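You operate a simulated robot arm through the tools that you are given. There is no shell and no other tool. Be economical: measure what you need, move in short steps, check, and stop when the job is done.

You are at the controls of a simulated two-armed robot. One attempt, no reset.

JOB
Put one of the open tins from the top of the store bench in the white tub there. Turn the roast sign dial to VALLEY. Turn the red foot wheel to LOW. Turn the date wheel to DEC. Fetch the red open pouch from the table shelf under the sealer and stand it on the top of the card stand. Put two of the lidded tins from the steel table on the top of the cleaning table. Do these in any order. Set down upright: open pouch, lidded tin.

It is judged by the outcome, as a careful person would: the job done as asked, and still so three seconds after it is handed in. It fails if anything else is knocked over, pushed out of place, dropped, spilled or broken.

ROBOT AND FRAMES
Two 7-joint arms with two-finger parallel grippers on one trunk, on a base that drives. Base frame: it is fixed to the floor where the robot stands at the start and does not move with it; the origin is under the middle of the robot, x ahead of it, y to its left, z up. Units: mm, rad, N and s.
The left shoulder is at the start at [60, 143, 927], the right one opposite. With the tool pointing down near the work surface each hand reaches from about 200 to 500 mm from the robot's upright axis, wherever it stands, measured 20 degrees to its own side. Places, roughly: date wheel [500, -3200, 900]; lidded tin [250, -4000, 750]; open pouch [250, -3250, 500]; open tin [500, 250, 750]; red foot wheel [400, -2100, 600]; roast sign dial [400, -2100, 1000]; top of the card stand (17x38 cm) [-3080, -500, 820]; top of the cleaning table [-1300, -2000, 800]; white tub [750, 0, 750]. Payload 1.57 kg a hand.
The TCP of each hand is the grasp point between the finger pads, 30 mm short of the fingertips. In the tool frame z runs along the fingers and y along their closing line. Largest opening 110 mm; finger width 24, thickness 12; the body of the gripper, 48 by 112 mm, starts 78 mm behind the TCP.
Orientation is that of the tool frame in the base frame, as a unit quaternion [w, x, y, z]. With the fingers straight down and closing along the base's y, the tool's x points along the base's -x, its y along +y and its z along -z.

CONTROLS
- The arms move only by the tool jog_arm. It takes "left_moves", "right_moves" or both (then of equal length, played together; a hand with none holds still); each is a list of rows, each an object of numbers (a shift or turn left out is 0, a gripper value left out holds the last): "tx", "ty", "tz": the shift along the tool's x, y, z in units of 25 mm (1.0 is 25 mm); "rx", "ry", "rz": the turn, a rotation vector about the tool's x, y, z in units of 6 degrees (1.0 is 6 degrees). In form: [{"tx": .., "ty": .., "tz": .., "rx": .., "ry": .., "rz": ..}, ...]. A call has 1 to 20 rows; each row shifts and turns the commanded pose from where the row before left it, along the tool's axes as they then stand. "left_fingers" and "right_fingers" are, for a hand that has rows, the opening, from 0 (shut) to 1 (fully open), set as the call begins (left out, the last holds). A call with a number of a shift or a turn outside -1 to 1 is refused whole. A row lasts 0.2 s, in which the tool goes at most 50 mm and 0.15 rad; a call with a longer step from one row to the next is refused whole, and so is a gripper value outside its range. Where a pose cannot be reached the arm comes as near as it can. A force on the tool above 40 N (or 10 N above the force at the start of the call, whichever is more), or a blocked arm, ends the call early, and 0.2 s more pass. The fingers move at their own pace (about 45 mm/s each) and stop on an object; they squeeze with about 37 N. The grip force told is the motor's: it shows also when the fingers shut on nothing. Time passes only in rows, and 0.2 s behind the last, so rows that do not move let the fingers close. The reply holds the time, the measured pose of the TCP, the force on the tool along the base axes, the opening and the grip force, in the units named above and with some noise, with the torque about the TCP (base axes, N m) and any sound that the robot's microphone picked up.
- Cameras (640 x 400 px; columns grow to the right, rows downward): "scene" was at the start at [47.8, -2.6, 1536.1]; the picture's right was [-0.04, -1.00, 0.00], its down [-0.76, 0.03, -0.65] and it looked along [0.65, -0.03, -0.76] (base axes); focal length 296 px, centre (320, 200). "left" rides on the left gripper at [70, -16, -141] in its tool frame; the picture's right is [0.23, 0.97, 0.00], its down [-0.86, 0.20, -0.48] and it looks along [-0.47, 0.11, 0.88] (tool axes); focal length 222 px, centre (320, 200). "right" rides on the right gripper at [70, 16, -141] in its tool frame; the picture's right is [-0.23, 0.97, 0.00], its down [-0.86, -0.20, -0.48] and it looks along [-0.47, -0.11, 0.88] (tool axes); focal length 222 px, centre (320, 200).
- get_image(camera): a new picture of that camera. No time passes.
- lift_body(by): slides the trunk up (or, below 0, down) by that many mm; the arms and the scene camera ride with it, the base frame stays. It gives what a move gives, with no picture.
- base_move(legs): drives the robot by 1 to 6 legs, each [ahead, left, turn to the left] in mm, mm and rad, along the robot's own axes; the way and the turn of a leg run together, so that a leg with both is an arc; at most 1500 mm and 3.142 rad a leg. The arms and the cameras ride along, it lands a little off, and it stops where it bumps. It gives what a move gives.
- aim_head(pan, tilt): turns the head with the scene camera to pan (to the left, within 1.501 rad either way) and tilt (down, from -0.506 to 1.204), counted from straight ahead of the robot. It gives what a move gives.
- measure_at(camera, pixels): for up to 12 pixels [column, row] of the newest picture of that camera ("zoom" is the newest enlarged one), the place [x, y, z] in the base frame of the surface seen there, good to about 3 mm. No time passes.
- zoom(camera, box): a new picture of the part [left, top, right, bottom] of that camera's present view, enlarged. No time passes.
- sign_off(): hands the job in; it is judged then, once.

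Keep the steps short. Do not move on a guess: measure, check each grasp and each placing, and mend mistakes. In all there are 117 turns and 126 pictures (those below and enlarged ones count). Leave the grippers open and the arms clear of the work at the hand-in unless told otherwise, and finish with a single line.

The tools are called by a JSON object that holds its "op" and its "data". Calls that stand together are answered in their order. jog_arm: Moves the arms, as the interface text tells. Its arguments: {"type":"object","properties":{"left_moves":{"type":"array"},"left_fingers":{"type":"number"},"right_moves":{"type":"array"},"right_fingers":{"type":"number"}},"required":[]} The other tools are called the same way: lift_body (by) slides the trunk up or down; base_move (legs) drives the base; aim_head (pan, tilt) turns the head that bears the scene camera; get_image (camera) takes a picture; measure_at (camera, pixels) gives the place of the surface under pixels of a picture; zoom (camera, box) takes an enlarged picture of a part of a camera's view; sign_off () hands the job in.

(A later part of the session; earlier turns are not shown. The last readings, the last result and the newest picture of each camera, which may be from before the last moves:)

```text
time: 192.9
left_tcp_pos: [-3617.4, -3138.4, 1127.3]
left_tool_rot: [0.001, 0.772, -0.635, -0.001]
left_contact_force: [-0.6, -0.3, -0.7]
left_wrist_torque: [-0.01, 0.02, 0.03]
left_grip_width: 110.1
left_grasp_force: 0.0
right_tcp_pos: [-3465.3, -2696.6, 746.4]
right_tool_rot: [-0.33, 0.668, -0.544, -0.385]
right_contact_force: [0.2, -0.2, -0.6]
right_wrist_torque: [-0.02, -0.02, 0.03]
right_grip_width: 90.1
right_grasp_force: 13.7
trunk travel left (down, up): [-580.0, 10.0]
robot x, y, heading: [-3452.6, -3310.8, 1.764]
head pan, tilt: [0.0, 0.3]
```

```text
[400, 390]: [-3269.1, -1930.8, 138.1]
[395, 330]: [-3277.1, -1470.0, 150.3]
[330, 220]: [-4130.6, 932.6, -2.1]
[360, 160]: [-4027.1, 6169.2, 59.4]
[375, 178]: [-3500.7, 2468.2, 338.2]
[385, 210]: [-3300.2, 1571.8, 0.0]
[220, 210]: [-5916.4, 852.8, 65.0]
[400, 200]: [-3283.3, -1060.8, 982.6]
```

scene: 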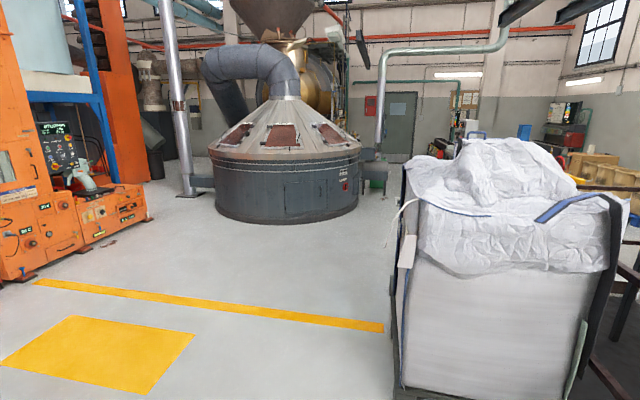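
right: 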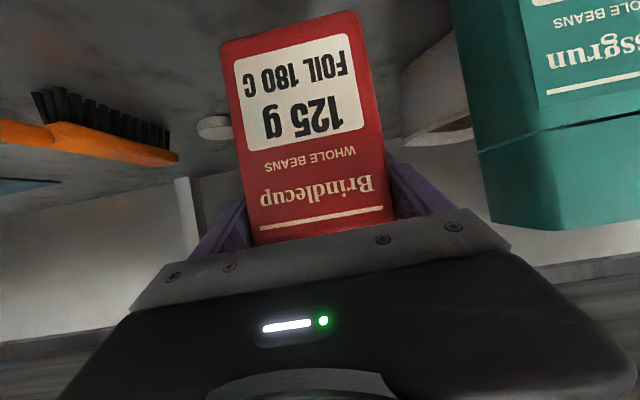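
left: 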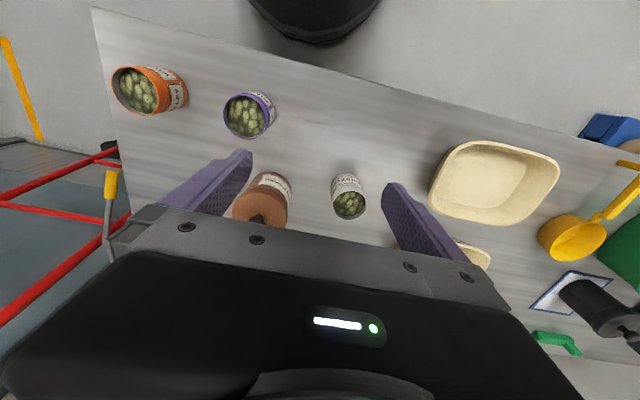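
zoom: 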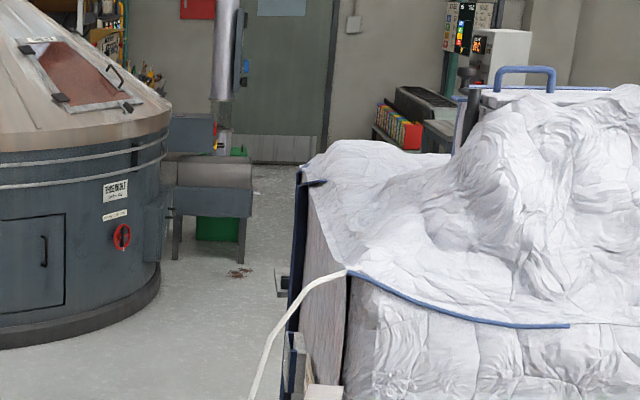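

The stand must be hidden behind the bag. I drive north along x≈−3800 (clear floor) to y≈−1000 and look to the right.

{"op": "base_move", "data": {"legs": [[0, 0, -0.192], [0, 370, 0], [1300, 0, 0], [1000, 0, 0]]}}

{"op": "aim_head", "data": {"pan": -0.9, "tilt": 0.5}}

{"op": "get_image", "data": {"camera": "scene"}}

```text
time: 206.8
left_tcp_pos: [-4040.0, -843.5, 1127.0]
left_tool_rot: [0.001, 0.73, -0.684, 0.0]
left_contact_force: [0.3, 0.0, -0.6]
left_wrist_torque: [0.01, -0.01, 0.0]
left_grip_width: 110.1
left_grasp_force: 0.0
right_tcp_pos: [-3831.6, -426.8, 746.1]
right_tool_rot: [-0.355, 0.632, -0.587, -0.362]
right_contact_force: [0.3, 0.9, 0.2]
right_wrist_torque: [0.01, -0.01, -0.01]
right_grip_width: 90.0
right_grasp_force: 14.3
trunk travel left (down, up): [-580.0, 10.0]
robot x, y, heading: [-3896.0, -1044.3, 1.636]
head pan, tilt: [0.0, 0.3]
```

```text
time: 208.0
left_tcp_pos: [-4040.2, -845.1, 1127.3]
left_tool_rot: [0.001, 0.73, -0.684, -0.001]
left_contact_force: [0.2, 0.3, 0.7]
left_wrist_torque: [0.0, 0.0, 0.02]
left_grip_width: 110.0
left_grasp_force: 0.0
right_tcp_pos: [-3831.3, -426.3, 746.0]
right_tool_rot: [-0.356, 0.631, -0.586, -0.363]
right_contact_force: [1.4, -0.1, -0.3]
right_wrist_torque: [0.0, -0.01, 0.0]
right_grip_width: 89.6
right_grasp_force: 14.1
trunk travel left (down, up): [-580.0, 10.0]
robot x, y, heading: [-3897.1, -1040.0, 1.636]
head pan, tilt: [-0.901, 0.499]
```

```text
53 pictures are left
```

scene: 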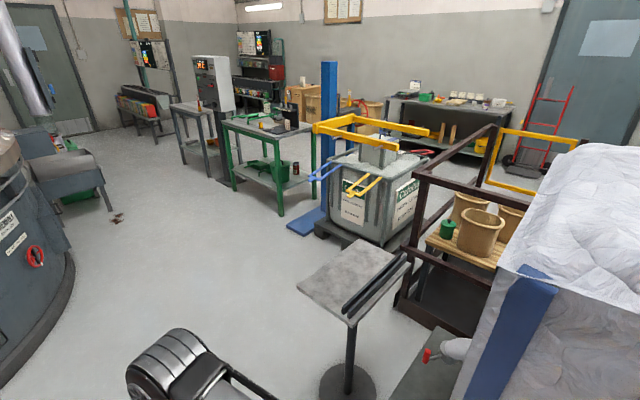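

Here is the stand: a small grey top at (350,280) on a post, with two dark rails at one edge. I measure it.

{"op": "zoom", "data": {"camera": "scene", "box": [280, 225, 430, 335]}}

{"op": "measure_at", "data": {"camera": "zoom", "pixels": [[345, 65], [90, 280], [275, 390], [500, 140], [300, 200], [200, 250], [330, 270], [400, 260], [470, 180], [380, 130], [520, 120], [300, 330]]}}

```text
3.64 times, centred on (355, 280) of scene
```

zoom: 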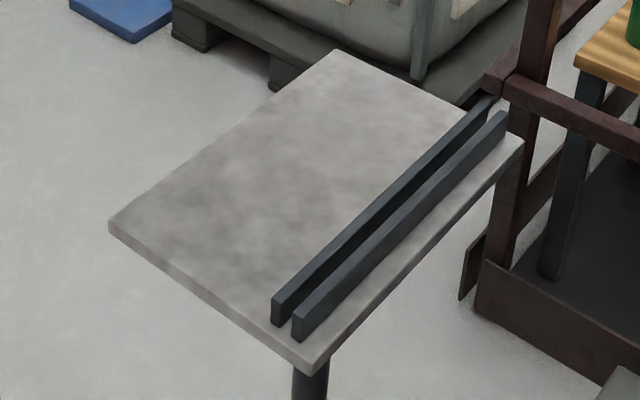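

```text
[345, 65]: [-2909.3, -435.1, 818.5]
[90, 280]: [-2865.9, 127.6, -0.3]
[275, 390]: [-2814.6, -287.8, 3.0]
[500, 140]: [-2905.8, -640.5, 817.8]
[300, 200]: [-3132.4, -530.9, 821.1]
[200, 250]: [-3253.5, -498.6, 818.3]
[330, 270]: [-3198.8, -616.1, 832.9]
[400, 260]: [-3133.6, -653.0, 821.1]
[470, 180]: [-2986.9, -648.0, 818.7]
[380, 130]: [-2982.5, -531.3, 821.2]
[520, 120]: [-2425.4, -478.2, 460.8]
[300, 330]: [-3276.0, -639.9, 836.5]
```

Stand free area: x −3285…−2885, y −590…−425, z≈820 (rails at y≈−610…−640). I raise the pouch by arm to clear it first, then drive to y≈−420 and turn to face it (+x).

{"op": "jog_arm", "data": {"right_moves": [{"tx": -0.83, "tz": -0.48}, {"tx": -0.83, "tz": -0.48}, {"tx": -0.83, "tz": -0.48}, {"tx": -0.83, "tz": -0.48}, {"tx": -0.83, "tz": -0.48}, {"tx": -0.83, "tz": -0.48}, {"tx": -0.83, "tz": -0.48}, {"tx": -0.83, "tz": -0.48}, {"tx": -0.83, "tz": -0.48}, {}]}}

{"op": "base_move", "data": {"legs": [[600, 60, 0], [0, 0, -1.636]]}}

{"op": "aim_head", "data": {"pan": -0.1, "tilt": 0.7}}

{"op": "get_image", "data": {"camera": "scene"}}

```text
time: 210.2
left_tcp_pos: [-4039.7, -844.3, 1127.9]
left_tool_rot: [0.0, 0.73, -0.684, -0.001]
left_contact_force: [0.0, 0.2, -0.5]
left_wrist_torque: [-0.01, 0.03, -0.02]
left_grip_width: 110.1
left_grasp_force: 0.0
right_tcp_pos: [-3837.2, -429.7, 962.0]
right_tool_rot: [-0.355, 0.631, -0.587, -0.362]
right_contact_force: [-0.2, 0.9, -0.1]
right_wrist_torque: [0.01, 0.03, 0.01]
right_grip_width: 89.9
right_grasp_force: 13.8
trunk travel left (down, up): [-580.0, 10.0]
robot x, y, heading: [-3894.1, -1039.2, 1.638]
head pan, tilt: [-0.901, 0.499]
```

```text
time: 217.5
left_tcp_pos: [-3789.3, -331.6, 1125.9]
left_tool_rot: [0.0, -0.007, 1.0, 0.001]
left_contact_force: [-0.4, -1.1, 0.7]
left_wrist_torque: [-0.02, -0.01, 0.0]
left_grip_width: 110.0
left_grasp_force: 0.1
right_tcp_pos: [-3385.5, -554.6, 961.6]
right_tool_rot: [0.507, -0.01, 0.862, -0.007]
right_contact_force: [-0.4, 0.6, 0.0]
right_wrist_torque: [0.04, -0.01, 0.0]
right_grip_width: 89.4
right_grasp_force: 13.8
trunk travel left (down, up): [-580.0, 10.0]
robot x, y, heading: [-3996.2, -464.3, 0.007]
head pan, tilt: [-0.901, 0.499]
```

```text
time: 218.6
left_tcp_pos: [-3788.3, -330.9, 1127.3]
left_tool_rot: [0.0, -0.008, 1.0, 0.001]
left_contact_force: [0.2, 0.2, 0.0]
left_wrist_torque: [0.0, 0.01, 0.01]
left_grip_width: 110.0
left_grasp_force: 0.0
right_tcp_pos: [-3386.4, -555.1, 963.0]
right_tool_rot: [0.507, -0.009, 0.862, -0.008]
right_contact_force: [0.9, -0.5, -1.0]
right_wrist_torque: [0.0, -0.06, -0.04]
right_grip_width: 89.8
right_grasp_force: 14.4
trunk travel left (down, up): [-580.0, 10.0]
robot x, y, heading: [-3994.3, -463.8, 0.017]
head pan, tilt: [-0.099, 0.7]
```

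```text
51 pictures are left
```

scene: 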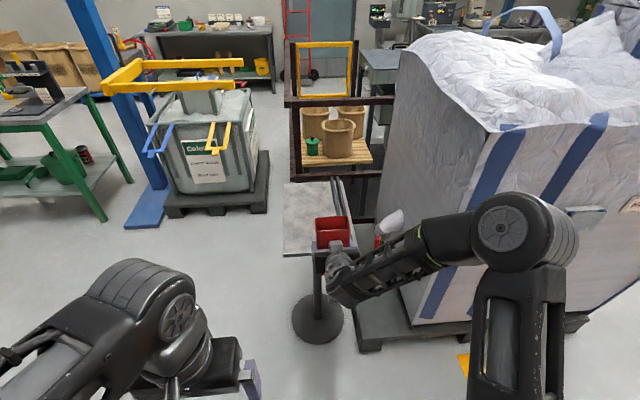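

I measure stand edges and my elbow/forearm relative to the bag.

{"op": "measure_at", "data": {"camera": "scene", "pixels": [[288, 245], [288, 190], [325, 185], [338, 190], [300, 200], [344, 215], [520, 215], [505, 150], [440, 225], [470, 215], [330, 222], [345, 182]]}}

```text
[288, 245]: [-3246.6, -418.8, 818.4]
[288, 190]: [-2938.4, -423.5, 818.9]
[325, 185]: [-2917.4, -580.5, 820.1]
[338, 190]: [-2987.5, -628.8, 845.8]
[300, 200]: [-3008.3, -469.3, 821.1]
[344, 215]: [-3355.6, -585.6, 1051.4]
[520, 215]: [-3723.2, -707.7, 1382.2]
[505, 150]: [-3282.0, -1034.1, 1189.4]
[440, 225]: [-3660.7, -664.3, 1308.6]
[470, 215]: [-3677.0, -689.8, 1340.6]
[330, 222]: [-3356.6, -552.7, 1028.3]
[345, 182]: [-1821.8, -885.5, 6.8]
```

Free zone y −590…−418; target pouch centre (−3140,−503). Drive 246 ahead and 50 left with the pouch bottom (≈862) above the rails (846).

{"op": "base_move", "data": {"legs": [[100, 50, 0], [146, 0, 0]]}}

{"op": "get_image", "data": {"camera": "scene"}}

{"op": "get_image", "data": {"camera": "right"}}

```text
time: 220.8
left_tcp_pos: [-3543.4, -278.7, 1127.3]
left_tool_rot: [-0.002, -0.007, 1.0, 0.001]
left_contact_force: [0.1, -0.8, 0.2]
left_wrist_torque: [-0.04, 0.02, -0.01]
left_grip_width: 110.0
left_grasp_force: 0.0
right_tcp_pos: [-3138.1, -502.4, 961.8]
right_tool_rot: [0.507, -0.009, 0.862, -0.008]
right_contact_force: [0.4, 0.8, -0.4]
right_wrist_torque: [-0.03, 0.01, 0.0]
right_grip_width: 89.9
right_grasp_force: 13.8
trunk travel left (down, up): [-580.0, 10.0]
robot x, y, heading: [-3746.5, -409.3, 0.011]
head pan, tilt: [-0.099, 0.7]
```

```text
50 pictures are left
```

scene: 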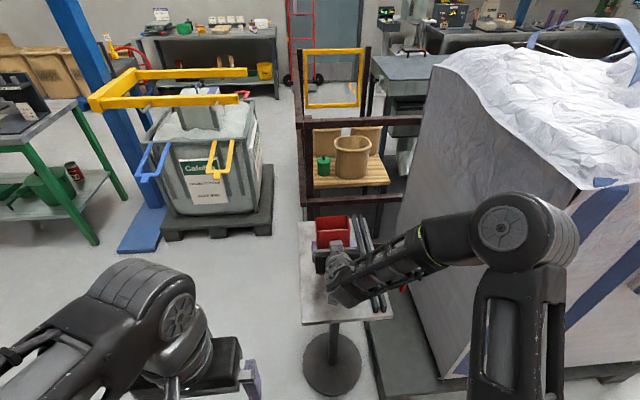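

```text
49 pictures are left
```

right: 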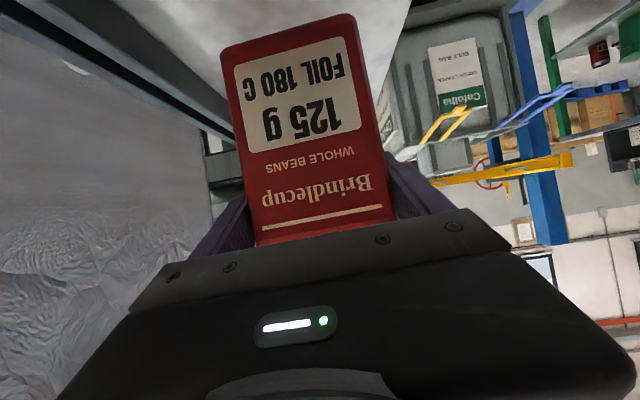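

The pouch hangs over the clear part of the stand. I lower with the trunk 38 mm, then by arm in small steps until contact.

{"op": "lift_body", "data": {"by": -37}}

{"op": "jog_arm", "data": {"right_moves": [{"tx": 0.07, "tz": 0.04}, {"tx": 0.07, "tz": 0.04}]}}

{"op": "get_image", "data": {"camera": "right"}}

{"op": "measure_at", "data": {"camera": "right", "pixels": [[290, 70], [295, 35], [310, 150], [230, 60], [340, 25], [285, 20], [380, 60]]}}

```text
time: 221.6
left_tcp_pos: [-3542.8, -279.4, 1090.5]
left_tool_rot: [0.0, -0.007, 1.0, 0.0]
left_contact_force: [-0.1, -0.7, -0.9]
left_wrist_torque: [-0.03, 0.04, 0.03]
left_grip_width: 109.9
left_grasp_force: 0.0
right_tcp_pos: [-3139.6, -503.3, 924.8]
right_tool_rot: [0.507, -0.009, 0.862, -0.008]
right_contact_force: [0.4, 0.0, 0.6]
right_wrist_torque: [-0.01, 0.01, -0.01]
right_grip_width: 89.7
right_grasp_force: 13.4
trunk travel left (down, up): [-543.0, 47.0]
robot x, y, heading: [-3750.2, -408.9, 0.014]
head pan, tilt: [-0.099, 0.7]
```

```text
time: 222.2
left_tcp_pos: [-3544.4, -277.0, 1090.4]
left_tool_rot: [0.0, -0.007, 1.0, 0.0]
left_contact_force: [-0.1, 0.1, -0.5]
left_wrist_torque: [0.01, -0.05, 0.01]
left_grip_width: 110.0
left_grasp_force: 0.1
right_tcp_pos: [-3139.7, -501.2, 922.4]
right_tool_rot: [0.509, -0.009, 0.861, -0.007]
right_contact_force: [-0.1, -0.3, 5.5]
right_wrist_torque: [0.28, 0.16, 0.04]
right_grip_width: 89.6
right_grasp_force: 13.9
trunk travel left (down, up): [-543.0, 47.0]
robot x, y, heading: [-3746.9, -408.5, 0.013]
head pan, tilt: [-0.099, 0.7]
```

```text
48 pictures are left
```

right: 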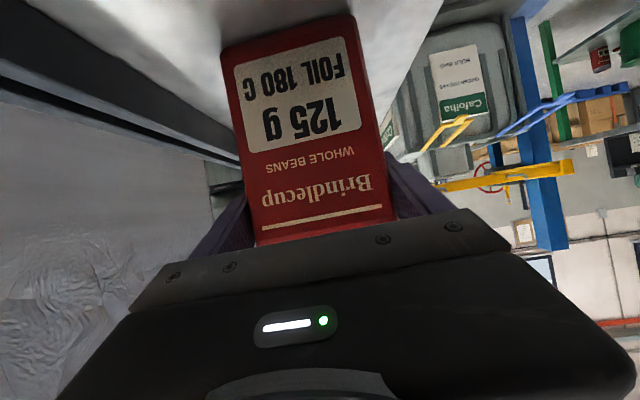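

```text
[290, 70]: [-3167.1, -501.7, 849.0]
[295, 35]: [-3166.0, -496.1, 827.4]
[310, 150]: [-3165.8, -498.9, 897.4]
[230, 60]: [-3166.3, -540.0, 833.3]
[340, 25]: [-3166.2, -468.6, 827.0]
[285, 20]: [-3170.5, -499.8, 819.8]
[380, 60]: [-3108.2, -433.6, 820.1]
```

In contact (5.5 N up), front face vertical. I open the fingers and back the base out 250 mm.

{"op": "jog_arm", "data": {"right_moves": [{}, {}, {}, {}], "right_fingers": 1}}

{"op": "base_move", "data": {"legs": [[-250, 0, 0]]}}

{"op": "get_image", "data": {"camera": "scene"}}

```text
time: 223.2
left_tcp_pos: [-3542.2, -277.3, 1090.6]
left_tool_rot: [0.0, -0.007, 1.0, 0.001]
left_contact_force: [0.6, 0.3, 1.0]
left_wrist_torque: [-0.02, 0.01, 0.01]
left_grip_width: 110.5
left_grasp_force: 0.2
right_tcp_pos: [-3140.9, -500.8, 920.8]
right_tool_rot: [0.507, -0.01, 0.862, -0.008]
right_contact_force: [-0.4, 0.3, 0.7]
right_wrist_torque: [-0.03, 0.02, 0.01]
right_grip_width: 110.1
right_grasp_force: 0.0
trunk travel left (down, up): [-543.0, 47.0]
robot x, y, heading: [-3749.8, -411.9, 0.014]
head pan, tilt: [-0.099, 0.7]
```

```text
time: 225.0
left_tcp_pos: [-3793.9, -281.4, 1090.6]
left_tool_rot: [0.001, -0.008, 1.0, 0.001]
left_contact_force: [-0.1, 0.2, -0.4]
left_wrist_torque: [-0.01, -0.02, -0.02]
left_grip_width: 110.0
left_grasp_force: 0.1
right_tcp_pos: [-3390.0, -504.6, 920.2]
right_tool_rot: [0.508, -0.01, 0.861, -0.007]
right_contact_force: [-1.1, -0.3, 0.8]
right_wrist_torque: [-0.02, -0.01, 0.01]
right_grip_width: 110.4
right_grasp_force: 0.1
trunk travel left (down, up): [-543.0, 47.0]
robot x, y, heading: [-3998.0, -416.1, 0.016]
head pan, tilt: [-0.099, 0.7]
```

```text
47 pictures are left
```

scene: 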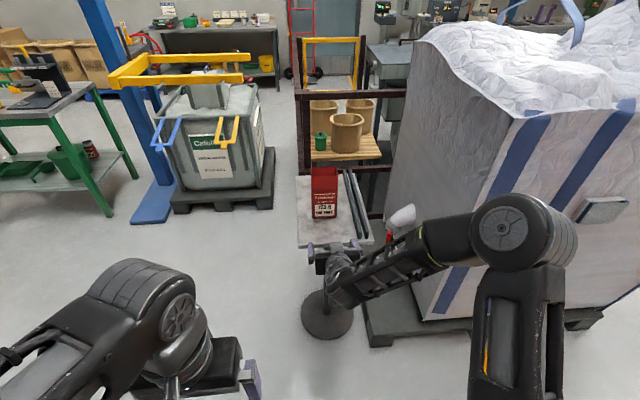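

The pouch stands upright on the card stand. Now I straighten the right tool and drive back to the long steel table for the lidded tins.

{"op": "base_move", "data": {"legs": [[0, 0, -1.586], [1450, 0, 0], [1480, 0, 0], [0, 0, 1.57], [1480, 0, 0], [1480, 0, 0]]}}

{"op": "jog_arm", "data": {"right_moves": [{"ry": 1, "tz": -0.5}, {"ry": 1, "tz": -0.5}, {"ry": 1, "tz": -0.5}, {"ry": 1, "tz": -0.5}, {"ry": 1, "tz": -0.5}, {"ry": 1, "tz": -0.5}, {"ry": 1, "tz": -0.5}, {"ry": 1, "tz": -0.5}, {"ry": 1, "tz": -0.5}, {"ry": 1}]}}

{"op": "aim_head", "data": {"pan": -0.4, "tilt": 0.4}}

{"op": "get_image", "data": {"camera": "scene"}}

```text
time: 261.5
left_tcp_pos: [-919.8, -3510.2, 1091.6]
left_tool_rot: [0.0, 0.031, 1.0, 0.001]
left_contact_force: [0.4, 0.6, -0.2]
left_wrist_torque: [-0.02, 0.05, 0.03]
left_grip_width: 109.8
left_grasp_force: 0.0
right_tcp_pos: [-535.0, -3763.3, 920.8]
right_tool_rot: [0.506, 0.024, 0.862, -0.028]
right_contact_force: [-0.5, 0.5, 0.0]
right_wrist_torque: [0.03, 0.0, -0.01]
right_grip_width: 109.8
right_grasp_force: 0.0
trunk travel left (down, up): [-543.0, 47.0]
robot x, y, heading: [-1137.2, -3626.6, -0.064]
head pan, tilt: [-0.099, 0.7]
```

```text
time: 263.7
left_tcp_pos: [-919.5, -3509.5, 1090.2]
left_tool_rot: [0.0, 0.031, 1.0, 0.0]
left_contact_force: [0.2, 0.5, 0.3]
left_wrist_torque: [0.02, 0.01, 0.0]
left_grip_width: 110.0
left_grasp_force: 0.0
right_tcp_pos: [-601.2, -3759.1, 1008.6]
right_tool_rot: [0.007, 0.035, 0.999, -0.012]
right_contact_force: [0.1, -0.2, 0.4]
right_wrist_torque: [0.0, 0.02, -0.01]
right_grip_width: 109.8
right_grasp_force: 0.0
trunk travel left (down, up): [-543.0, 47.0]
robot x, y, heading: [-1132.0, -3627.2, -0.062]
head pan, tilt: [-0.099, 0.7]
```

```text
time: 264.5
left_tcp_pos: [-920.5, -3509.9, 1089.9]
left_tool_rot: [0.0, 0.031, 1.0, 0.001]
left_contact_force: [0.7, -0.1, 0.8]
left_wrist_torque: [0.0, 0.0, -0.02]
left_grip_width: 110.0
left_grasp_force: 0.0
right_tcp_pos: [-601.8, -3758.2, 1008.6]
right_tool_rot: [0.008, 0.034, 0.999, -0.012]
right_contact_force: [-0.1, -0.5, 0.2]
right_wrist_torque: [0.0, -0.01, -0.03]
right_grip_width: 110.0
right_grasp_force: 0.1
trunk travel left (down, up): [-543.0, 47.0]
robot x, y, heading: [-1138.3, -3627.1, -0.069]
head pan, tilt: [-0.4, 0.4]
```

```text
46 pictures are left
```

scene: 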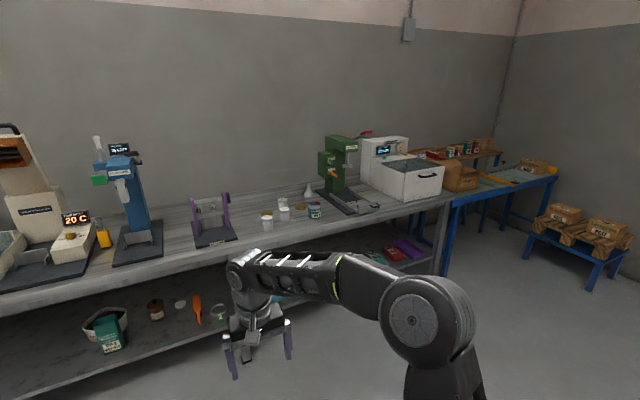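

I zoom on the tins (around 290,210).

{"op": "zoom", "data": {"camera": "scene", "box": [240, 175, 350, 245]}}

{"op": "measure_at", "data": {"camera": "zoom", "pixels": [[155, 230], [255, 170], [270, 195], [435, 205], [350, 190], [155, 290], [155, 335], [400, 110], [500, 200]]}}

```text
5.71 times, centred on (295, 210) of scene
```

zoom: 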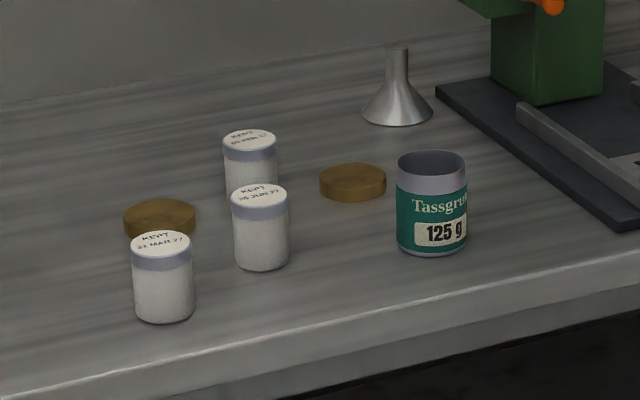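

```text
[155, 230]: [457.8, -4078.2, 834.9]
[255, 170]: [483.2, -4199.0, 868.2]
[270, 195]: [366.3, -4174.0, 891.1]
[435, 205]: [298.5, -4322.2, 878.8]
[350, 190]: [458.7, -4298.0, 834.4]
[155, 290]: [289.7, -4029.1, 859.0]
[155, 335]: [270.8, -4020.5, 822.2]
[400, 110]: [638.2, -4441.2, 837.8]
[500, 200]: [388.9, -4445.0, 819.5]
```

Three lidded white tins ("KEPT…"): nearest at ≈(315,−4030) and ≈(390,−4170), top z≈891. I drive in front of them.

{"op": "base_move", "data": {"legs": [[0, 0, 0.066], [740, -470, 0]]}}

{"op": "jog_arm", "data": {"right_moves": [{"tz": -1}, {"tz": -1}, {"tx": 1, "tz": -1}, {"tx": 1}, {"tx": 1}, {"tx": 1}], "left_moves": [{}, {}, {}, {}, {}, {}]}}

{"op": "aim_head", "data": {"pan": 0.0, "tilt": 0.75}}

{"op": "get_image", "data": {"camera": "scene"}}

```text
time: 269.6
left_tcp_pos: [-168.9, -3966.5, 1090.1]
left_tool_rot: [0.0, -0.011, 1.0, 0.001]
left_contact_force: [-0.3, -0.6, -0.3]
left_wrist_torque: [0.04, 0.0, 0.0]
left_grip_width: 109.9
left_grasp_force: 0.0
right_tcp_pos: [171.1, -4187.2, 1008.0]
right_tool_rot: [0.009, -0.01, 1.0, -0.011]
right_contact_force: [-0.1, 0.3, 0.1]
right_wrist_torque: [0.01, 0.0, 0.03]
right_grip_width: 109.8
right_grasp_force: 0.0
trunk travel left (down, up): [-543.0, 47.0]
robot x, y, heading: [-371.7, -4099.1, 0.026]
head pan, tilt: [-0.4, 0.4]
```

```text
time: 271.0
left_tcp_pos: [-169.8, -3966.2, 1090.8]
left_tool_rot: [0.001, -0.011, 1.0, 0.001]
left_contact_force: [-0.2, 0.6, -0.2]
left_wrist_torque: [-0.01, -0.03, 0.04]
left_grip_width: 110.1
left_grasp_force: 0.0
right_tcp_pos: [67.7, -4185.0, 1082.2]
right_tool_rot: [0.009, -0.008, 1.0, -0.011]
right_contact_force: [0.3, -0.8, -0.5]
right_wrist_torque: [0.01, -0.01, 0.01]
right_grip_width: 110.0
right_grasp_force: 0.0
trunk travel left (down, up): [-543.0, 47.0]
robot x, y, heading: [-372.5, -4098.7, 0.02]
head pan, tilt: [-0.4, 0.4]
```

```text
time: 271.9
left_tcp_pos: [-168.9, -3966.4, 1090.3]
left_tool_rot: [-0.001, -0.011, 1.0, 0.002]
left_contact_force: [-0.3, -1.0, -0.4]
left_wrist_torque: [-0.02, -0.03, -0.02]
left_grip_width: 109.9
left_grasp_force: 0.1
right_tcp_pos: [70.1, -4183.5, 1082.0]
right_tool_rot: [0.009, -0.008, 1.0, -0.011]
right_contact_force: [0.0, 0.1, -0.1]
right_wrist_torque: [0.01, 0.0, -0.01]
right_grip_width: 110.0
right_grasp_force: 0.1
trunk travel left (down, up): [-543.0, 47.0]
robot x, y, heading: [-372.3, -4101.9, 0.022]
head pan, tilt: [0.0, 0.75]
```

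```text
44 pictures are left
```

scene: 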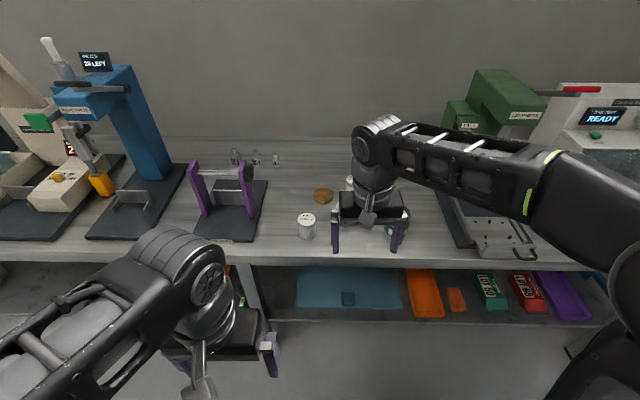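

Drive ahead 260 mm, then look with both hand cameras.

{"op": "base_move", "data": {"legs": [[260, 0, -0.02]]}}

{"op": "get_image", "data": {"camera": "right"}}

{"op": "get_image", "data": {"camera": "scene"}}

```text
time: 273.8
left_tcp_pos: [93.9, -3965.5, 1090.3]
left_tool_rot: [-0.001, -0.003, 1.0, 0.0]
left_contact_force: [0.5, 0.1, -1.4]
left_wrist_torque: [-0.03, 0.0, -0.01]
left_grip_width: 110.1
left_grasp_force: 0.1
right_tcp_pos: [327.7, -4188.2, 1082.6]
right_tool_rot: [0.008, 0.0, 1.0, -0.011]
right_contact_force: [-0.1, -0.1, 0.7]
right_wrist_torque: [0.02, 0.03, 0.0]
right_grip_width: 110.1
right_grasp_force: 0.0
trunk travel left (down, up): [-543.0, 47.0]
robot x, y, heading: [-111.9, -4099.3, 0.008]
head pan, tilt: [0.0, 0.75]
```

```text
43 pictures are left
```

right: 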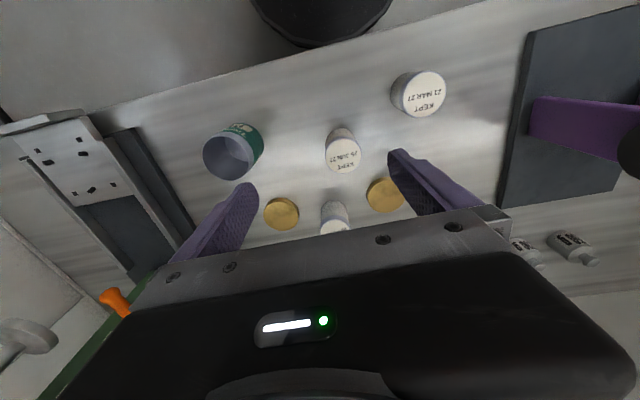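

```text
42 pictures are left
```

scene: 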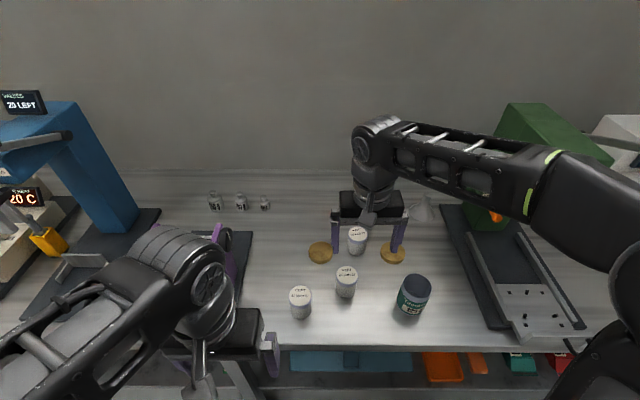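

I measure tin tops in the right picture: front-left tin (425,92), middle tin (346,155), and the purple stand.

{"op": "measure_at", "data": {"camera": "right", "pixels": [[425, 93], [404, 97], [446, 92], [424, 73], [428, 115], [347, 155], [332, 157], [361, 153], [345, 140], [348, 171], [535, 120], [540, 80]]}}

{"op": "measure_at", "data": {"camera": "scene", "pixels": [[301, 293], [291, 295], [311, 294], [346, 274], [337, 275], [357, 275], [301, 315], [217, 232], [232, 240], [412, 285]]}}

```text
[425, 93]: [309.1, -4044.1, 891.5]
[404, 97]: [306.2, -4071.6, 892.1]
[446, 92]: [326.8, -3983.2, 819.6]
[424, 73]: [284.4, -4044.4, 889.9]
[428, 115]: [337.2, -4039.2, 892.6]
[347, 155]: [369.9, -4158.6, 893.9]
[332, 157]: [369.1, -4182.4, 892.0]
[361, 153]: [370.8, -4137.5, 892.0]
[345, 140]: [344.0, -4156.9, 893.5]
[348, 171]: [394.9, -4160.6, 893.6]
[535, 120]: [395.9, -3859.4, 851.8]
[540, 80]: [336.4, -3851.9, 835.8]
```

```text
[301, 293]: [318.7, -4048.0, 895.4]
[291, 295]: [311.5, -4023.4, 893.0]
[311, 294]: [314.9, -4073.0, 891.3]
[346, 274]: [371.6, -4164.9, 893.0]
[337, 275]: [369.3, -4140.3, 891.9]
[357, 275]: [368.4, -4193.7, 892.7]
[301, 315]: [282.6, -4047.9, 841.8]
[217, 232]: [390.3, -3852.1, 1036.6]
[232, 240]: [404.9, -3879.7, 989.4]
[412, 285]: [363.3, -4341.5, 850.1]
```

Tin A centre (311,−4046), tin B (370,−4162). Right hand goes over B and down; left hand moves over A at height.

{"op": "jog_arm", "data": {"right_moves": [{"tx": -0.85, "ty": 0.52}, {"tx": -0.85, "ty": 0.52}, {"tz": 1}, {"tz": 1}, {"tz": 1}, {"tz": 1}, {"tz": 1}, {}, {}], "left_moves": [{"tx": -0.96, "ty": -0.36}, {"tx": -0.96, "ty": -0.36}, {"tx": -0.96, "ty": -0.36}, {"tx": -0.96, "ty": -0.36}, {"tx": -0.96, "ty": -0.36}, {"tx": -0.96, "ty": -0.36}, {"tx": -0.96, "ty": -0.36}, {"tx": -0.96, "ty": -0.36}, {"tx": -0.96, "ty": -0.36}], "right_fingers": 0.75, "left_fingers": 0.75}}

{"op": "get_image", "data": {"camera": "right"}}

{"op": "get_image", "data": {"camera": "left"}}

```text
time: 275.8
left_tcp_pos: [309.6, -4049.6, 1088.5]
left_tool_rot: [-0.001, -0.004, 1.0, 0.001]
left_contact_force: [0.8, -0.6, 0.3]
left_wrist_torque: [0.02, -0.01, 0.04]
left_grip_width: 82.3
left_grasp_force: 0.0
right_tcp_pos: [372.2, -4166.6, 956.1]
right_tool_rot: [0.008, -0.001, 1.0, -0.011]
right_contact_force: [-0.4, -1.2, 0.2]
right_wrist_torque: [0.04, 0.01, 0.01]
right_grip_width: 82.4
right_grasp_force: 0.1
trunk travel left (down, up): [-543.0, 47.0]
robot x, y, heading: [-117.6, -4096.4, 0.008]
head pan, tilt: [0.0, 0.75]
```

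```text
41 pictures are left
```

right: 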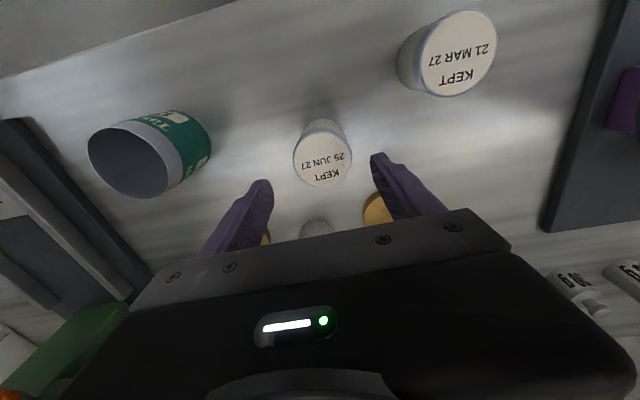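

```text
40 pictures are left
```

left: 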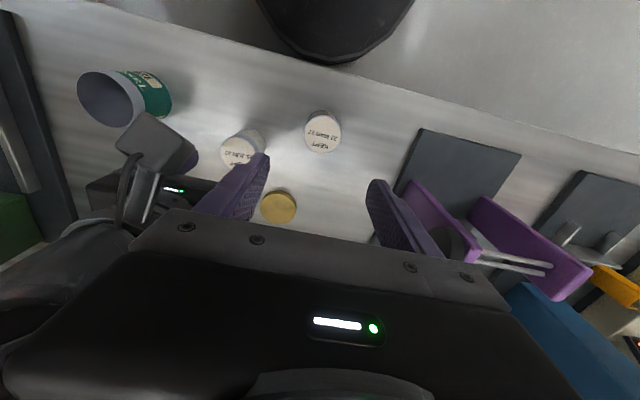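

Right hand is aligned (4 mm trim). Down 94 mm and close.

{"op": "jog_arm", "data": {"right_moves": [{"ty": 0.16, "tz": 0.8}, {"tz": 1}, {"tz": 1}, {"tz": 0.6}, {"tz": 0.36}, {}]}}

{"op": "jog_arm", "data": {"right_moves": [{}, {}, {}, {}, {}], "right_fingers": 0}}

{"op": "jog_arm", "data": {"right_moves": [{"tz": -0.5}, {"tz": -1}, {"tz": -1}, {"tz": -1}, {"tz": -1}, {"tz": -1}, {"ty": -1}, {"ty": -1}, {"ty": -1}]}}

{"op": "get_image", "data": {"camera": "right"}}

```text
time: 277.2
left_tcp_pos: [309.1, -4048.2, 1088.5]
left_tool_rot: [0.0, -0.003, 1.0, 0.001]
left_contact_force: [-0.9, -0.1, -0.5]
left_wrist_torque: [-0.03, -0.04, 0.0]
left_grip_width: 82.6
left_grasp_force: 0.1
right_tcp_pos: [372.6, -4164.7, 862.4]
right_tool_rot: [0.009, -0.001, 1.0, -0.011]
right_contact_force: [1.2, 0.4, 0.3]
right_wrist_torque: [0.03, 0.01, 0.01]
right_grip_width: 82.4
right_grasp_force: 0.1
trunk travel left (down, up): [-543.0, 47.0]
robot x, y, heading: [-113.0, -4098.0, 0.007]
head pan, tilt: [0.0, 0.75]
```

```text
time: 278.4
left_tcp_pos: [309.1, -4048.9, 1089.7]
left_tool_rot: [0.0, -0.003, 1.0, 0.001]
left_contact_force: [-0.2, 0.2, -1.0]
left_wrist_torque: [0.01, -0.04, 0.01]
left_grip_width: 82.5
left_grasp_force: 0.0
right_tcp_pos: [372.8, -4164.8, 863.6]
right_tool_rot: [0.008, -0.002, 1.0, -0.011]
right_contact_force: [-0.1, 0.4, 0.2]
right_wrist_torque: [0.06, 0.02, 0.01]
right_grip_width: 56.9
right_grasp_force: 36.8
trunk travel left (down, up): [-543.0, 47.0]
robot x, y, heading: [-116.3, -4095.7, 0.006]
head pan, tilt: [0.0, 0.75]
```

```text
time: 280.4
left_tcp_pos: [309.2, -4048.9, 1088.6]
left_tool_rot: [0.0, -0.004, 1.0, 0.001]
left_contact_force: [-0.2, 0.1, -0.2]
left_wrist_torque: [0.02, 0.01, -0.01]
left_grip_width: 82.2
left_grasp_force: 0.1
right_tcp_pos: [369.3, -4237.6, 1003.9]
right_tool_rot: [0.009, 0.0, 1.0, -0.012]
right_contact_force: [-0.2, 0.2, -1.6]
right_wrist_torque: [0.02, 0.03, -0.02]
right_grip_width: 57.1
right_grasp_force: 36.5
trunk travel left (down, up): [-543.0, 47.0]
robot x, y, heading: [-113.6, -4096.1, 0.002]
head pan, tilt: [0.0, 0.75]
```

```text
39 pictures are left
```

right: 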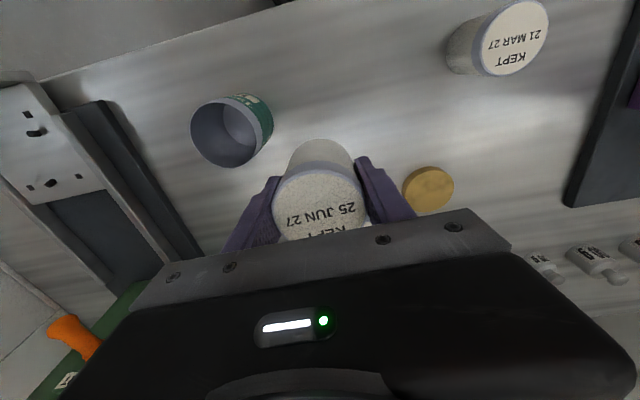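

Right tin held. Now the left hand goes down 226 mm on tin A.

{"op": "jog_arm", "data": {"left_moves": [{"tx": -0.08, "ty": 0.1, "tz": 1}, {"tz": 1}, {"tz": 1}, {"tz": 1}, {"tz": 1}, {"tz": 1}, {"tz": 1}, {"tz": 1}, {"tz": 0.7}, {"tz": 0.34}, {}]}}

{"op": "get_image", "data": {"camera": "left"}}

{"op": "jog_arm", "data": {"left_moves": [{}, {}, {}, {}, {}], "left_fingers": 0}}

{"op": "jog_arm", "data": {"left_moves": [{"tz": -0.5}, {"tz": -1}, {"tz": -1}, {"tz": -1}, {"tz": -1}, {"tz": -1}]}}

{"op": "get_image", "data": {"camera": "left"}}

```text
time: 282.8
left_tcp_pos: [309.2, -4040.4, 864.1]
left_tool_rot: [0.0, -0.003, 1.0, 0.001]
left_contact_force: [1.0, 0.7, -1.0]
left_wrist_torque: [0.0, -0.01, -0.03]
left_grip_width: 82.5
left_grasp_force: 0.0
right_tcp_pos: [371.4, -4238.0, 1004.2]
right_tool_rot: [0.008, -0.001, 1.0, -0.011]
right_contact_force: [-0.6, 0.2, -1.4]
right_wrist_torque: [0.0, -0.02, -0.01]
right_grip_width: 56.9
right_grasp_force: 37.0
trunk travel left (down, up): [-543.0, 47.0]
robot x, y, heading: [-115.5, -4092.4, -0.001]
head pan, tilt: [0.0, 0.75]
```

```text
38 pictures are left
```

left: 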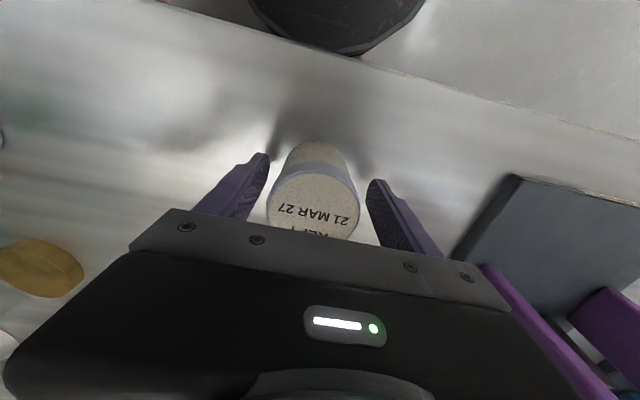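

```text
time: 284.0
left_tcp_pos: [310.6, -4041.4, 865.7]
left_tool_rot: [-0.001, -0.004, 1.0, 0.001]
left_contact_force: [-0.4, -1.1, 0.1]
left_wrist_torque: [0.01, -0.03, 0.0]
left_grip_width: 57.2
left_grasp_force: 37.2
right_tcp_pos: [367.6, -4238.0, 1003.7]
right_tool_rot: [0.009, 0.0, 1.0, -0.011]
right_contact_force: [-0.3, -0.7, -1.4]
right_wrist_torque: [0.01, 0.0, 0.03]
right_grip_width: 57.1
right_grasp_force: 37.1
trunk travel left (down, up): [-543.0, 47.0]
robot x, y, heading: [-118.6, -4092.4, 0.009]
head pan, tilt: [0.0, 0.75]
```

```text
time: 285.4
left_tcp_pos: [311.6, -4041.4, 1001.1]
left_tool_rot: [0.0, -0.005, 1.0, 0.001]
left_contact_force: [0.0, -0.6, -1.7]
left_wrist_torque: [0.01, 0.01, -0.01]
left_grip_width: 57.2
left_grasp_force: 37.1
right_tcp_pos: [369.2, -4237.0, 1003.0]
right_tool_rot: [0.009, 0.0, 1.0, -0.012]
right_contact_force: [-0.5, -0.4, -0.6]
right_wrist_torque: [-0.03, 0.04, 0.0]
right_grip_width: 56.9
right_grasp_force: 37.0
trunk travel left (down, up): [-543.0, 47.0]
robot x, y, heading: [-111.9, -4101.7, 0.006]
head pan, tilt: [0.0, 0.75]
```

```text
37 pictures are left
```

left: 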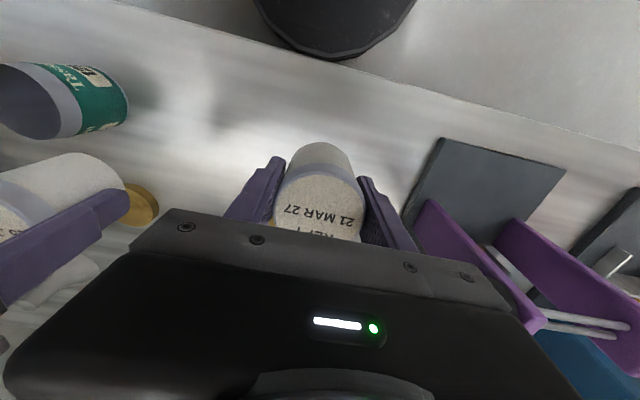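

Both tins held. I raise the trunk, back away, and drive to face the cleaning table from the aisle.

{"op": "lift_body", "data": {"by": 45}}

{"op": "base_move", "data": {"legs": [[-320, 0, 0], [0, 0, 1.57], [1100, 0, 0], [1000, 0, 0], [0, 0, 1.57]]}}

{"op": "aim_head", "data": {"pan": 0.0, "tilt": 0.55}}

{"op": "get_image", "data": {"camera": "scene"}}

```text
time: 286.2
left_tcp_pos: [313.7, -4042.5, 1046.0]
left_tool_rot: [0.0, -0.004, 1.0, 0.002]
left_contact_force: [0.3, -0.1, -1.3]
left_wrist_torque: [0.02, 0.02, 0.02]
left_grip_width: 57.2
left_grasp_force: 37.4
right_tcp_pos: [369.8, -4237.2, 1048.0]
right_tool_rot: [0.009, -0.001, 1.0, -0.011]
right_contact_force: [-0.4, 1.1, -2.4]
right_wrist_torque: [-0.01, -0.01, 0.01]
right_grip_width: 57.3
right_grasp_force: 37.4
trunk travel left (down, up): [-588.0, 2.0]
robot x, y, heading: [-119.1, -4096.5, 0.008]
head pan, tilt: [0.0, 0.75]
```

```text
time: 306.3
left_tcp_pos: [-968.3, -2049.2, 1046.6]
left_tool_rot: [0.001, 0.999, 0.034, 0.0]
left_contact_force: [-0.4, -0.8, -2.2]
left_wrist_torque: [0.03, 0.02, -0.01]
left_grip_width: 57.0
left_grasp_force: 36.9
right_tcp_pos: [-1037.3, -1858.9, 1048.0]
right_tool_rot: [-0.011, 0.999, 0.031, -0.009]
right_contact_force: [-0.1, 0.2, -2.2]
right_wrist_torque: [-0.02, -0.01, -0.01]
right_grip_width: 56.7
right_grasp_force: 37.1
trunk travel left (down, up): [-588.0, 2.0]
robot x, y, heading: [-546.5, -1970.7, -3.076]
head pan, tilt: [0.0, 0.75]
```

```text
time: 307.0
left_tcp_pos: [-968.5, -2049.7, 1046.7]
left_tool_rot: [0.001, 0.999, 0.034, 0.0]
left_contact_force: [0.2, -0.3, -2.1]
left_wrist_torque: [0.0, 0.02, 0.02]
left_grip_width: 56.9
left_grasp_force: 37.2
right_tcp_pos: [-1036.9, -1858.7, 1048.5]
right_tool_rot: [-0.011, 0.999, 0.031, -0.009]
right_contact_force: [-1.0, -0.3, -1.9]
right_wrist_torque: [-0.03, -0.01, -0.02]
right_grip_width: 56.8
right_grasp_force: 37.2
trunk travel left (down, up): [-588.0, 2.0]
robot x, y, heading: [-543.5, -1973.0, -3.074]
head pan, tilt: [0.0, 0.55]
```

```text
36 pictures are left
```

scene: 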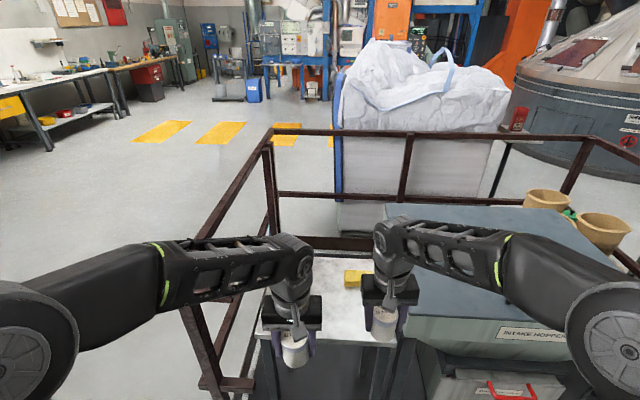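

I measure the marble top's extents, sponge and hopper edge.

{"op": "measure_at", "data": {"camera": "scene", "pixels": [[270, 290], [265, 320], [340, 270], [352, 280], [372, 260], [345, 320], [320, 258], [385, 350], [400, 250], [420, 330], [365, 270], [240, 385]]}}

{"op": "zoom", "data": {"camera": "scene", "box": [230, 230, 430, 370]}}

```text
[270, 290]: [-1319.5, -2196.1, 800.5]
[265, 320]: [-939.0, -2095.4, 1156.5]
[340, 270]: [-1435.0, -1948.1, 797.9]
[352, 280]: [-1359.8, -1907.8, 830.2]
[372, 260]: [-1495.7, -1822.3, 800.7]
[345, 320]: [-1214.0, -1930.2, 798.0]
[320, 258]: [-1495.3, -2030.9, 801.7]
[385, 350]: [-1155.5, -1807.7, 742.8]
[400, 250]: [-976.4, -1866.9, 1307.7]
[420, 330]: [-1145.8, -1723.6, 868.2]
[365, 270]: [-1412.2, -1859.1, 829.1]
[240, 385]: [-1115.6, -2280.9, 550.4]
```

```text
2.86 times, centred on (330, 300) of scene
```

zoom: 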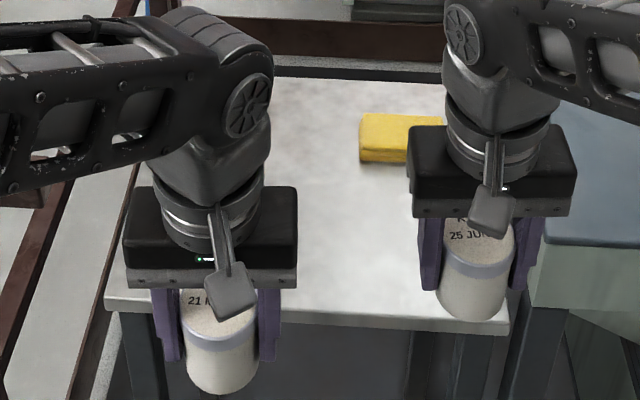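

Marble top: x −1500…−1160, y −2205…−1800, z≈800. Tins' bottoms (≈1002) are well above. I drive ahead 170 mm and look with the hand cameras.

{"op": "base_move", "data": {"legs": [[170, 0, 0]]}}

{"op": "get_image", "data": {"camera": "left"}}

{"op": "get_image", "data": {"camera": "right"}}

```text
time: 308.5
left_tcp_pos: [-1140.7, -2059.0, 1046.3]
left_tool_rot: [0.001, 0.999, 0.032, 0.001]
left_contact_force: [-0.6, 0.5, -2.1]
left_wrist_torque: [0.01, -0.03, -0.01]
left_grip_width: 57.0
left_grasp_force: 36.6
right_tcp_pos: [-1209.0, -1867.9, 1047.2]
right_tool_rot: [-0.011, 0.999, 0.031, -0.008]
right_contact_force: [0.0, 0.5, -1.5]
right_wrist_torque: [0.01, -0.02, 0.02]
right_grip_width: 57.1
right_grasp_force: 36.7
trunk travel left (down, up): [-588.0, 2.0]
robot x, y, heading: [-715.0, -1977.0, -3.076]
head pan, tilt: [0.0, 0.55]
```

```text
34 pictures are left
```

left: 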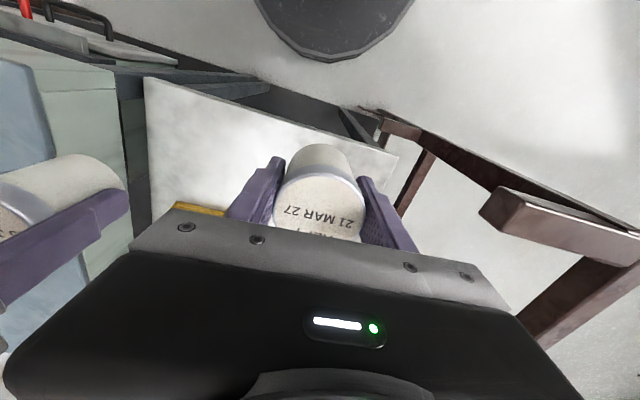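

```text
33 pictures are left
```

right: 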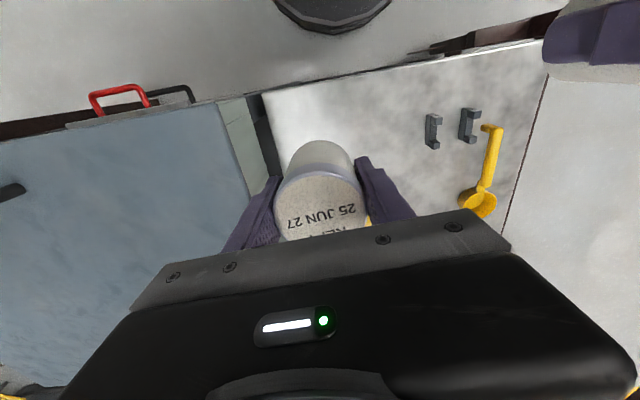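

The right picture shows two small brackets (432,130),(467,125) and a yellow scoop (487,170) on the marble. Measuring to find free spots.

{"op": "measure_at", "data": {"camera": "right", "pixels": [[432, 130], [467, 125], [480, 200], [492, 130], [378, 220], [300, 110], [270, 140], [400, 110], [525, 60], [390, 150], [240, 130], [330, 110]]}}

{"op": "measure_at", "data": {"camera": "left", "pixels": [[230, 120], [190, 160], [300, 135], [380, 160], [330, 120], [260, 100], [170, 100], [200, 208]]}}

```text
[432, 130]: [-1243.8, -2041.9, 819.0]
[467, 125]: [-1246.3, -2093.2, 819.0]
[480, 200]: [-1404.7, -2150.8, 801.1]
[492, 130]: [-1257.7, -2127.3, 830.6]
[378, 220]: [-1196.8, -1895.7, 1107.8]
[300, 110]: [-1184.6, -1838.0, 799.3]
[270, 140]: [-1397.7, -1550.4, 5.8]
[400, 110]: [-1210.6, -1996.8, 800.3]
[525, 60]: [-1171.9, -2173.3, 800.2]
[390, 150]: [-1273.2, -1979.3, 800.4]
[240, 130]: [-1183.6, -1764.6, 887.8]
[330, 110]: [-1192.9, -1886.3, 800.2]
```

```text
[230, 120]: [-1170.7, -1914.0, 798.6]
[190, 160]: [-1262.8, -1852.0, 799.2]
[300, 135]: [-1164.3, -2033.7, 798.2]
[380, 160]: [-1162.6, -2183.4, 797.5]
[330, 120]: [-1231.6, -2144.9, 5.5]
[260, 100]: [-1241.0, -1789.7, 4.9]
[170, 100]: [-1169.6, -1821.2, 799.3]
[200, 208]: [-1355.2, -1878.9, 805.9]
```

Free marble lies at x −1320…−1170, y −2025…−1825. Right tin goes to (−1215,−1875). Lowering 198 mm.

{"op": "jog_arm", "data": {"right_moves": [{"tx": -0.26, "ty": 0.28}, {"tz": 1}, {"tz": 1}, {"tz": 1}, {"tz": 1}, {"tz": 1}, {"tz": 1}, {"tz": 1}, {"tz": 0.6}, {"tz": 0.3}, {}]}}

{"op": "get_image", "data": {"camera": "right"}}

{"op": "get_image", "data": {"camera": "scene"}}

```text
time: 310.9
left_tcp_pos: [-1139.8, -2060.0, 1047.1]
left_tool_rot: [0.0, 0.999, 0.033, -0.001]
left_contact_force: [-0.2, -0.2, -1.6]
left_wrist_torque: [-0.01, -0.01, 0.01]
left_grip_width: 56.9
left_grasp_force: 36.4
right_tcp_pos: [-1217.2, -1872.6, 850.5]
right_tool_rot: [-0.011, 0.999, 0.031, -0.009]
right_contact_force: [0.3, 0.3, -0.5]
right_wrist_torque: [0.03, 0.0, -0.03]
right_grip_width: 56.9
right_grasp_force: 37.0
trunk travel left (down, up): [-588.0, 2.0]
robot x, y, heading: [-716.3, -1980.5, -3.08]
head pan, tilt: [0.0, 0.55]
```

```text
32 pictures are left
```

right: 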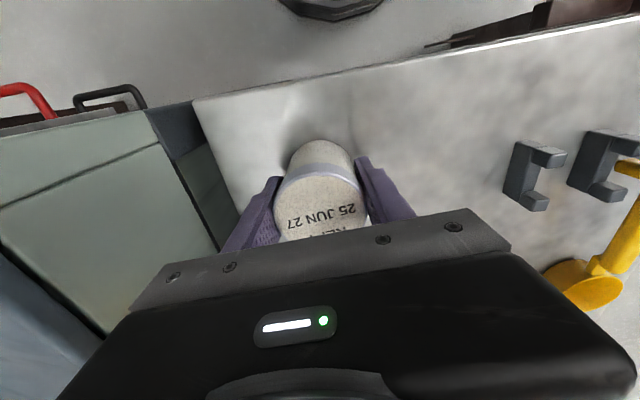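

```text
31 pictures are left
```

scene: 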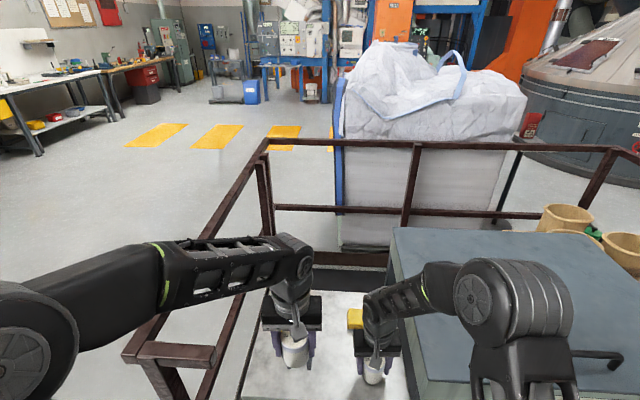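

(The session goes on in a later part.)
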